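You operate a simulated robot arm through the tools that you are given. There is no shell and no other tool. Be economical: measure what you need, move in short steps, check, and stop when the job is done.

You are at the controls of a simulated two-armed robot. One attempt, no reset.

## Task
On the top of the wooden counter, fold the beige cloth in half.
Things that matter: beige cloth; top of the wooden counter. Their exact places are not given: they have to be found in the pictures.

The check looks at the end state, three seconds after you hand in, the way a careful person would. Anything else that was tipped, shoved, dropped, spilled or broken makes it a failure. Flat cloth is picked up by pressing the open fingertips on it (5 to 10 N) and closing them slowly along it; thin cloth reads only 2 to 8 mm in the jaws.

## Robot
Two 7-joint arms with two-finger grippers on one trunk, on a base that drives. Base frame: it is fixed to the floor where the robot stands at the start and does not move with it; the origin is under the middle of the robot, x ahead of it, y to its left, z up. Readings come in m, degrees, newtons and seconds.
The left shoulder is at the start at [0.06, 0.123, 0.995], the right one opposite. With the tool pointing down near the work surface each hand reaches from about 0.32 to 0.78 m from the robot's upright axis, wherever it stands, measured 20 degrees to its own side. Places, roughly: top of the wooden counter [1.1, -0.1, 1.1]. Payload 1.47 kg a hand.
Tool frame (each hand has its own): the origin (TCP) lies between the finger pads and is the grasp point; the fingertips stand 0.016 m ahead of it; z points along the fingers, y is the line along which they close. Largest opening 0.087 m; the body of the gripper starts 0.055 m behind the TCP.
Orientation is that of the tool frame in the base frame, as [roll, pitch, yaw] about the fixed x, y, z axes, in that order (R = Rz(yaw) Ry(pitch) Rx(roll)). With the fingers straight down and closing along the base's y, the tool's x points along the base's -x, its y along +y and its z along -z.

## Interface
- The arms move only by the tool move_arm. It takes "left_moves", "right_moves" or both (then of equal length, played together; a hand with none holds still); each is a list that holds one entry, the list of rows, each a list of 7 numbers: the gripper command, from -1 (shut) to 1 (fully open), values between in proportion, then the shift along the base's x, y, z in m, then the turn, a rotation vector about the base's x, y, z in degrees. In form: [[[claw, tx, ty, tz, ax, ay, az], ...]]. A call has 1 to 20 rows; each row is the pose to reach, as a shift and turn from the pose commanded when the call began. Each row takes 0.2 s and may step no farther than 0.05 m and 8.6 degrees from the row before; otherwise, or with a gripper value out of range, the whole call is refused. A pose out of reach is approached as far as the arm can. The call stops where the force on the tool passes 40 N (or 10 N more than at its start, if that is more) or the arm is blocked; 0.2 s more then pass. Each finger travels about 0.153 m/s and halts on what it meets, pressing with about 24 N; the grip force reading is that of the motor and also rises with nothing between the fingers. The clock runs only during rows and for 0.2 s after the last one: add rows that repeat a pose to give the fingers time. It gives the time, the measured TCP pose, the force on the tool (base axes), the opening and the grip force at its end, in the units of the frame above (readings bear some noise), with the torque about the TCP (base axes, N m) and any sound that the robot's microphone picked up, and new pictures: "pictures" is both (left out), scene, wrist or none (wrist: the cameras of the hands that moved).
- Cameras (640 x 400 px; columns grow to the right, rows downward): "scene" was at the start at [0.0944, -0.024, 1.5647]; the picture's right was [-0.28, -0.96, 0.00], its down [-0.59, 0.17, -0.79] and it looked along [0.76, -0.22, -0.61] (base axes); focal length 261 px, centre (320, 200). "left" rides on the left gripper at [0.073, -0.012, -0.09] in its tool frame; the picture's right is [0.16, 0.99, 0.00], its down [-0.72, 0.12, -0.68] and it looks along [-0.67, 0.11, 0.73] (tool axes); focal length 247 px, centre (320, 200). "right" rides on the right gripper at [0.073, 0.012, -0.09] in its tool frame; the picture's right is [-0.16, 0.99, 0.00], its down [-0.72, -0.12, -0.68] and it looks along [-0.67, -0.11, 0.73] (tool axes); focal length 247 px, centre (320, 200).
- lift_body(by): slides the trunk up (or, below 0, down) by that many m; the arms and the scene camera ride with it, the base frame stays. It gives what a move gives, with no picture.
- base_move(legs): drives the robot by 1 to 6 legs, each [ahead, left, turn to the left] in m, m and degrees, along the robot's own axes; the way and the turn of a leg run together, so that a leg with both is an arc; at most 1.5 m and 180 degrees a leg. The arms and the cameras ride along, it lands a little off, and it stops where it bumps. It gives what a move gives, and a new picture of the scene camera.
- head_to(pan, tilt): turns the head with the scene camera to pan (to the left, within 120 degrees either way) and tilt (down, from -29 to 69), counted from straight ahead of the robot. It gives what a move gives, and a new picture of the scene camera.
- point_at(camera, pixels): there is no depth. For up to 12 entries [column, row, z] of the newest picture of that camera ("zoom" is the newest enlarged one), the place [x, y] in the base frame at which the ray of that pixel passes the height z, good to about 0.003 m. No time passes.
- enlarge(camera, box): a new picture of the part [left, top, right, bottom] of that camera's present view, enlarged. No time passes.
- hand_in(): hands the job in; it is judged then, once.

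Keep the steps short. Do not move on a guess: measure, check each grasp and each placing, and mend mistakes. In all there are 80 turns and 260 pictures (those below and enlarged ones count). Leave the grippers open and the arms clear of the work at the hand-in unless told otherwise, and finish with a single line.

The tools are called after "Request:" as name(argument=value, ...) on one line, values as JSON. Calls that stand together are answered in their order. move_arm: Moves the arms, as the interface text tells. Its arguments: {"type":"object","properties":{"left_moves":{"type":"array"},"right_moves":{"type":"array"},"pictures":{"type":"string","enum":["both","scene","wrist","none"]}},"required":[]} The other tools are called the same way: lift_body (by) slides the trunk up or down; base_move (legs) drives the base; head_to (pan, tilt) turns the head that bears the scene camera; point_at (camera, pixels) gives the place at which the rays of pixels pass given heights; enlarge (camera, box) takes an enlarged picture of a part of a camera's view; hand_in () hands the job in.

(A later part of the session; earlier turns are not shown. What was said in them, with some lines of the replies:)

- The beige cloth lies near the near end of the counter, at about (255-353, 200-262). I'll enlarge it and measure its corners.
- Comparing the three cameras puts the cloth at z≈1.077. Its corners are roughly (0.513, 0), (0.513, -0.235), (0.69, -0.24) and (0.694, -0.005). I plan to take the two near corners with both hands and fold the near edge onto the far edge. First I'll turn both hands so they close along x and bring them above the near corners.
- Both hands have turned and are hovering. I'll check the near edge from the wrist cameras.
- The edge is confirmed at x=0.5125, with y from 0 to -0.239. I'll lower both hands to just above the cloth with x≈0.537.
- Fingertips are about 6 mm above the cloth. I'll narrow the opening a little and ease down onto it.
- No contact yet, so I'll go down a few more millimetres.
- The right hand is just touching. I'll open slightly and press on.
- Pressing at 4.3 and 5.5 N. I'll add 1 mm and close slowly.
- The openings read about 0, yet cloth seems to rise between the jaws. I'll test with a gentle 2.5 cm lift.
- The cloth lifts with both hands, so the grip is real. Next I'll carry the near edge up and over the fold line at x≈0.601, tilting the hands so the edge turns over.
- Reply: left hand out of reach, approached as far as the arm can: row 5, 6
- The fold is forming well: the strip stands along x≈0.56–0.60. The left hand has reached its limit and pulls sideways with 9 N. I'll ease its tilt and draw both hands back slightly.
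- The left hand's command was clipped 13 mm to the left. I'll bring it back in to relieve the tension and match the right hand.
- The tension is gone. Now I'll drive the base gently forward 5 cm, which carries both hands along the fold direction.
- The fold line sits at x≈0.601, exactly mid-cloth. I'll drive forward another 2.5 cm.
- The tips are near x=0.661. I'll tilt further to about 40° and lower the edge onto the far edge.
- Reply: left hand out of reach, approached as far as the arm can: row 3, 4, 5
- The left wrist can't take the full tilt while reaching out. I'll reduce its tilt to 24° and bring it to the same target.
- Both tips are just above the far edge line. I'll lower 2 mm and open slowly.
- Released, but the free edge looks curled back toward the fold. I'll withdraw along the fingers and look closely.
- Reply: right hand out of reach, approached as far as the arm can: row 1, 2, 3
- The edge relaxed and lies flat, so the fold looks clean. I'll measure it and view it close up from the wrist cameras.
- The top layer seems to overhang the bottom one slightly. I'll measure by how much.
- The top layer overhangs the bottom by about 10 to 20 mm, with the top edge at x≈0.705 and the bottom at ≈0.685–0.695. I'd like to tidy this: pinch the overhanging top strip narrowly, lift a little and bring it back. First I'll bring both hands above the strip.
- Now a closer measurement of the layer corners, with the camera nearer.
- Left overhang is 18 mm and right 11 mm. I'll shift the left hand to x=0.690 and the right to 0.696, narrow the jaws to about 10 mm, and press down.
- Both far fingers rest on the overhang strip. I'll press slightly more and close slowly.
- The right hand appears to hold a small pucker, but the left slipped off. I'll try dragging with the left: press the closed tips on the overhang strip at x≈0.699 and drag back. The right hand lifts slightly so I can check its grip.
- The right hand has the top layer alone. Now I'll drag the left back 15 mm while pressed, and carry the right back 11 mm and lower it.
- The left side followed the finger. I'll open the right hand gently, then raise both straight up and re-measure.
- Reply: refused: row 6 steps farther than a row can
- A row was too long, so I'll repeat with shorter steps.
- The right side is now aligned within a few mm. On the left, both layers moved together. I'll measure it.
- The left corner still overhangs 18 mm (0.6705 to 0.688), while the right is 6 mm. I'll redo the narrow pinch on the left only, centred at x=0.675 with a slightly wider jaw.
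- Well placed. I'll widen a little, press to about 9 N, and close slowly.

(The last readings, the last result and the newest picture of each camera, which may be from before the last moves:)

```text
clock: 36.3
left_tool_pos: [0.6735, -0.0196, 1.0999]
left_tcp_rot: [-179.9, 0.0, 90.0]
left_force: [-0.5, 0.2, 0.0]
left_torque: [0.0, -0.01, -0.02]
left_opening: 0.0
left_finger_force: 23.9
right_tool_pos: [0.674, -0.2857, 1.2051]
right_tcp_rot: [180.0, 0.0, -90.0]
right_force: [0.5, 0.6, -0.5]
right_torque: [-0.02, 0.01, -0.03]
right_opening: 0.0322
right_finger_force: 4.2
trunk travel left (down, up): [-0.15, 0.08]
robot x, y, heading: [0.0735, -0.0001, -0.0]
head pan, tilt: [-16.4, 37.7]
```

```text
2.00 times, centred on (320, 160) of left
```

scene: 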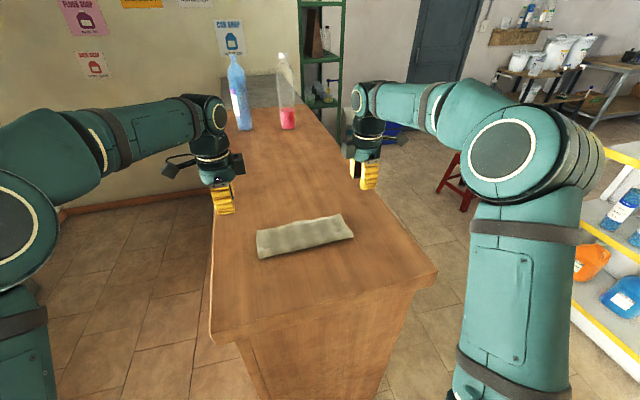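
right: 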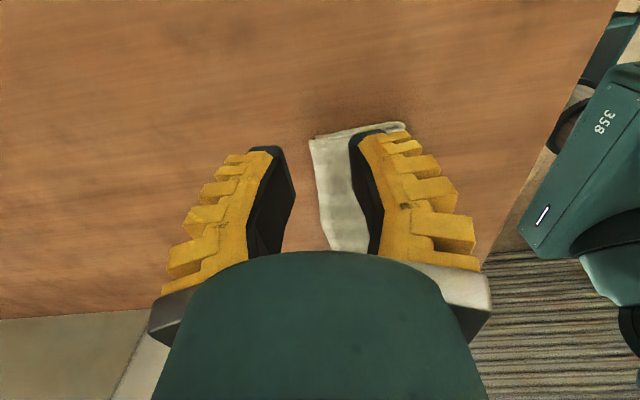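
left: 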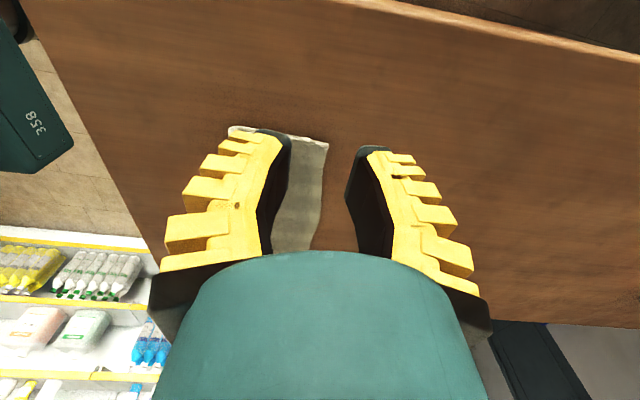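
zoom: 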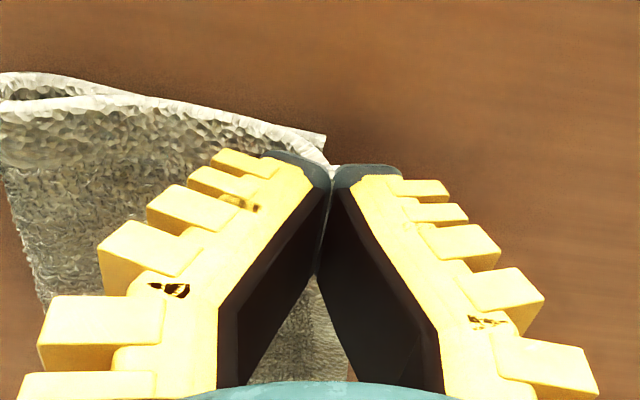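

The left hand now holds the top layer alone, with the bottom corner visible beneath at (325, 140). I'll bring it back 16 mm, lower, open, and rise.

Request:
move_arm(left_moves=[[[-1, -0.004, 0, 0.003, 0, 0, 0], [-1, -0.008, 0, 0.003, 0, 0, 0], [-1, -0.012, 0, 0.002, 0, 0, 0], [-1, -0.016, 0, 0, 0, 0, 0], [-1, -0.017, 0, -0.003, 0, 0, 0], [-1, -0.017, 0, -0.006, 0, 0, 0], [-0.85, -0.017, 0, -0.006, 0, 0, 0], [-0.7, -0.017, 0, -0.004, 0, 0, 0], [-0.6, -0.017, 0, -0.001, 0, 0, 0], [-0.6, -0.017, 0, 0.015, 0, 0, 0], [-0.6, -0.017, 0.02, 0.045, 0, 0, 0], [-0.6, -0.017, 0.05, 0.08, 0, 0, 0], [-0.4, -0.017, 0.08, 0.11, 0, 0, 0]]])

Request:
enlarge(camera="left", box=[180, 90, 380, 215])

Request:
enlarge(camera="scene", box=[220, 190, 380, 290])

```text
clock: 39.1
left_tool_pos: [0.6552, 0.0615, 1.2147]
left_tcp_rot: [179.9, 0.1, 89.9]
left_force: [0.2, 0.3, -0.5]
left_torque: [-0.01, 0.01, 0.01]
left_opening: 0.0325
left_finger_force: 4.1
right_tool_pos: [0.6717, -0.2863, 1.207]
right_tcp_rot: [179.9, 0.0, -90.1]
right_force: [0.3, 0.0, 0.4]
right_torque: [-0.02, -0.01, -0.02]
right_opening: 0.0323
right_finger_force: 4.5
trunk travel left (down, up): [-0.15, 0.08]
robot x, y, heading: [0.0712, -0.0027, -0.0]
head pan, tilt: [-16.4, 37.7]
```

scene: 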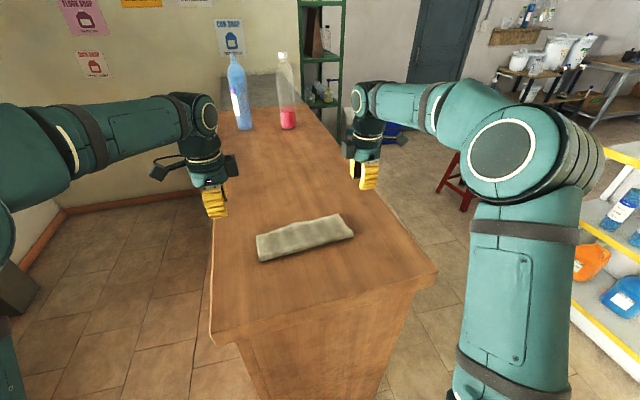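
left: 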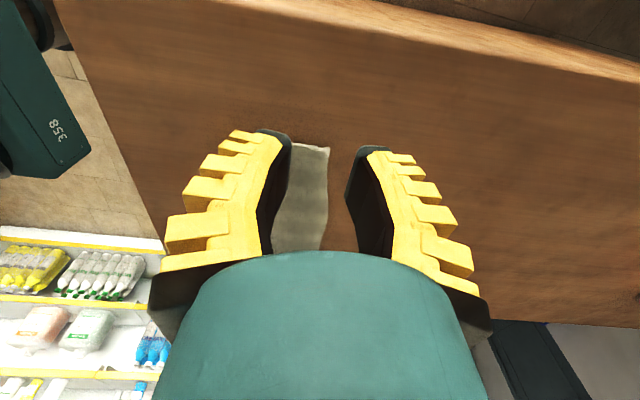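

```text
3.20 times, centred on (280, 152) of left
```

zoom: 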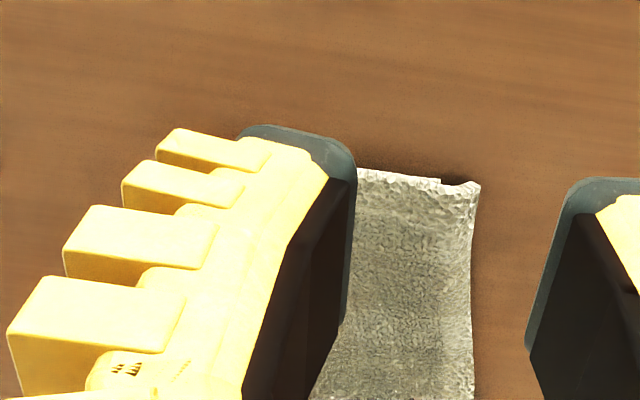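

```text
4.00 times, centred on (300, 240) of scene
```

zoom: 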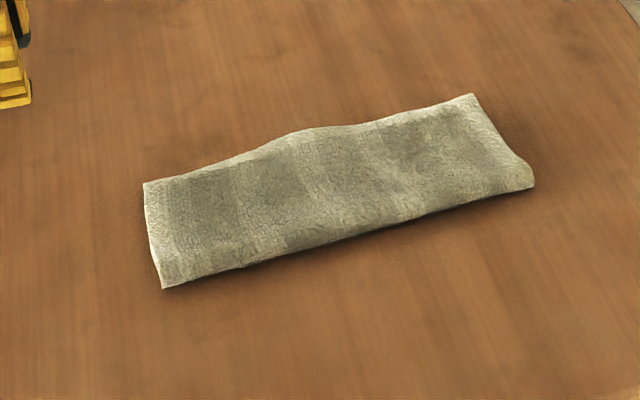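

Request:
point_at(camera="left", pixels=[[330, 148, 1.08], [318, 146, 1.078]])

Request:
point_at(camera="zoom", pixels=[[144, 183, 1.08], [473, 94, 1.08], [533, 186, 1.085], [163, 288, 1.083], [330, 127, 1.085]])

```text
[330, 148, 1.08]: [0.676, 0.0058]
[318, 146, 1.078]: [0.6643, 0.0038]
```

```text
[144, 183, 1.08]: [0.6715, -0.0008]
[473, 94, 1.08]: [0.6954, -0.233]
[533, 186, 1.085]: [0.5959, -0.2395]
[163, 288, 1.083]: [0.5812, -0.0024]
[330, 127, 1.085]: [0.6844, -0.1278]
```

Overhang is now about 12 mm on the left and 6 mm on the right. The cloth lies flat in two even halves about 0.09–0.10 m wide. I'll open the grippers, lift the hands clear, and take a final look.

Request:
move_arm(left_moves=[[[0, 0, 0.01, 0.02, 0, 0, 0], [0.5, -0.01, 0.03, 0.04, 0, 0, 0], [1, -0.03, 0.05, 0.06, 0, 0, 0], [1, -0.05, 0.07, 0.08, 0, 0, 0], [1, -0.05, 0.07, 0.08, 0, 0, 0]]], right_moves=[[[0, 0, -0.01, 0.02, 0, 0, 0], [0.5, -0.01, -0.03, 0.04, 0, 0, 0], [1, -0.03, -0.04, 0.06, 0, 0, 0], [1, -0.05, -0.05, 0.08, 0, 0, 0], [1, -0.05, -0.05, 0.08, 0, 0, 0]]])

Request:
enlarge(camera="scene", box=[220, 190, 380, 290])

Request:
enlarge(camera="right", box=[260, 90, 460, 215])

```text
clock: 40.3
left_tool_pos: [0.6067, 0.129, 1.2933]
left_tcp_rot: [-179.9, 0.0, 90.0]
left_force: [1.5, 0.3, -0.1]
left_torque: [0.0, 0.03, 0.02]
left_opening: 0.0872
left_finger_force: 0.1
right_tool_pos: [0.6241, -0.3366, 1.2827]
right_tcp_rot: [179.9, 0.0, -90.0]
right_force: [0.0, 0.6, -0.7]
right_torque: [0.01, 0.05, 0.03]
right_opening: 0.087
right_finger_force: 0.1
trunk travel left (down, up): [-0.15, 0.08]
robot x, y, heading: [0.0753, -0.0027, 0.2]
head pan, tilt: [-16.4, 37.7]
```

scene: 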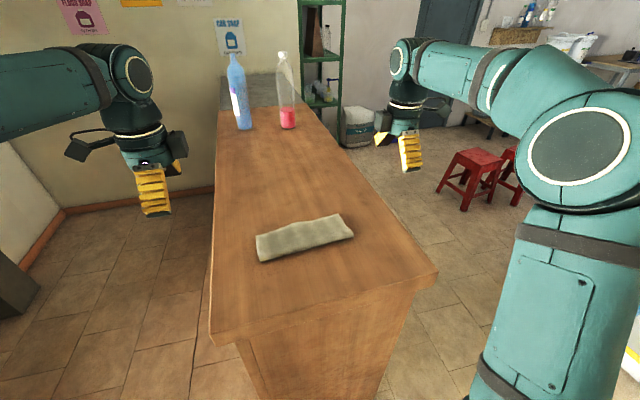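
right: 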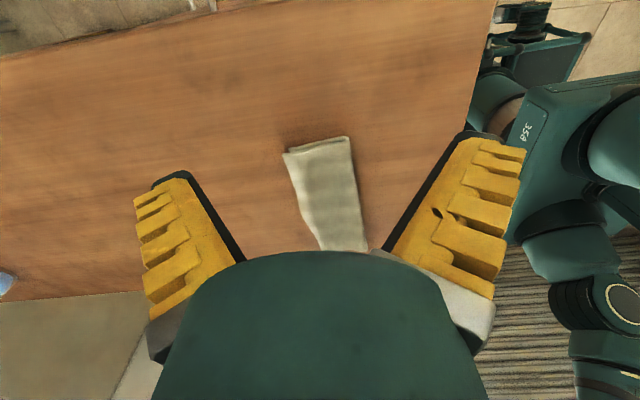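
left: 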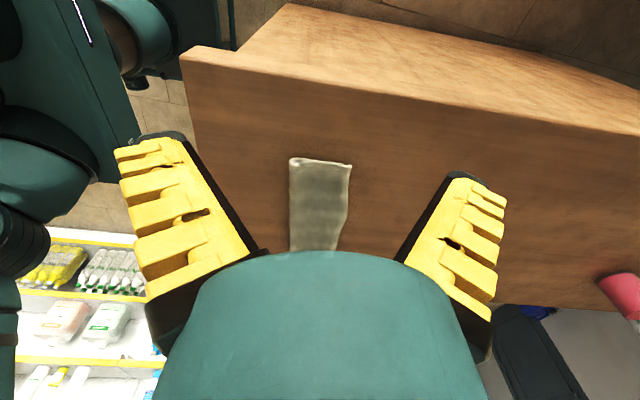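

```text
4.00 times, centred on (300, 240) of scene
```

zoom: 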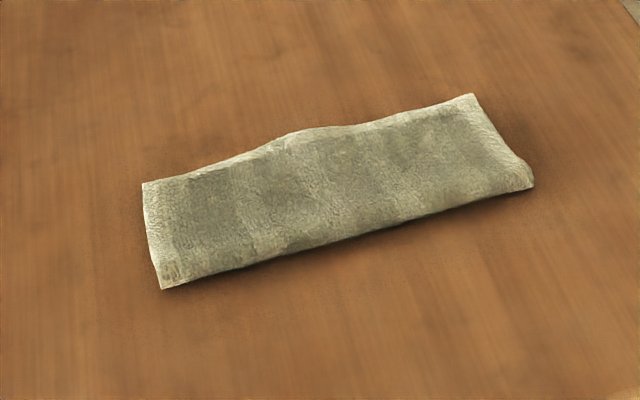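

```text
3.20 times, centred on (360, 152) of right
```

zoom: 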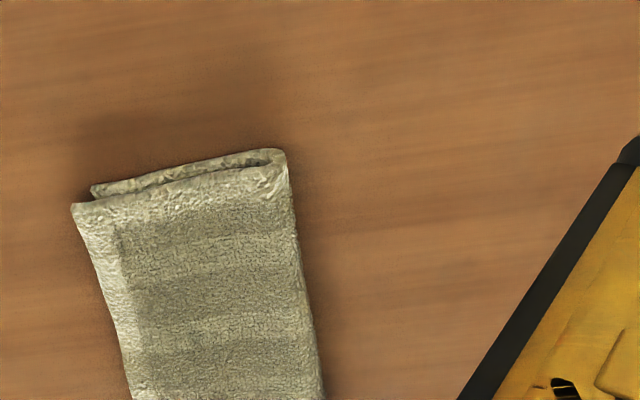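

The cloth is folded in half on the counter, the bottles stand untouched, and the hands are open and clear. I'm handing in.

Request:
hand_in()

```text
The job is handed in.
```

The beige cloth is folded in half on top of the wooden counter, with its free edges within about 6–12 mm of each other; nothing else was disturbed, and I handed it in.
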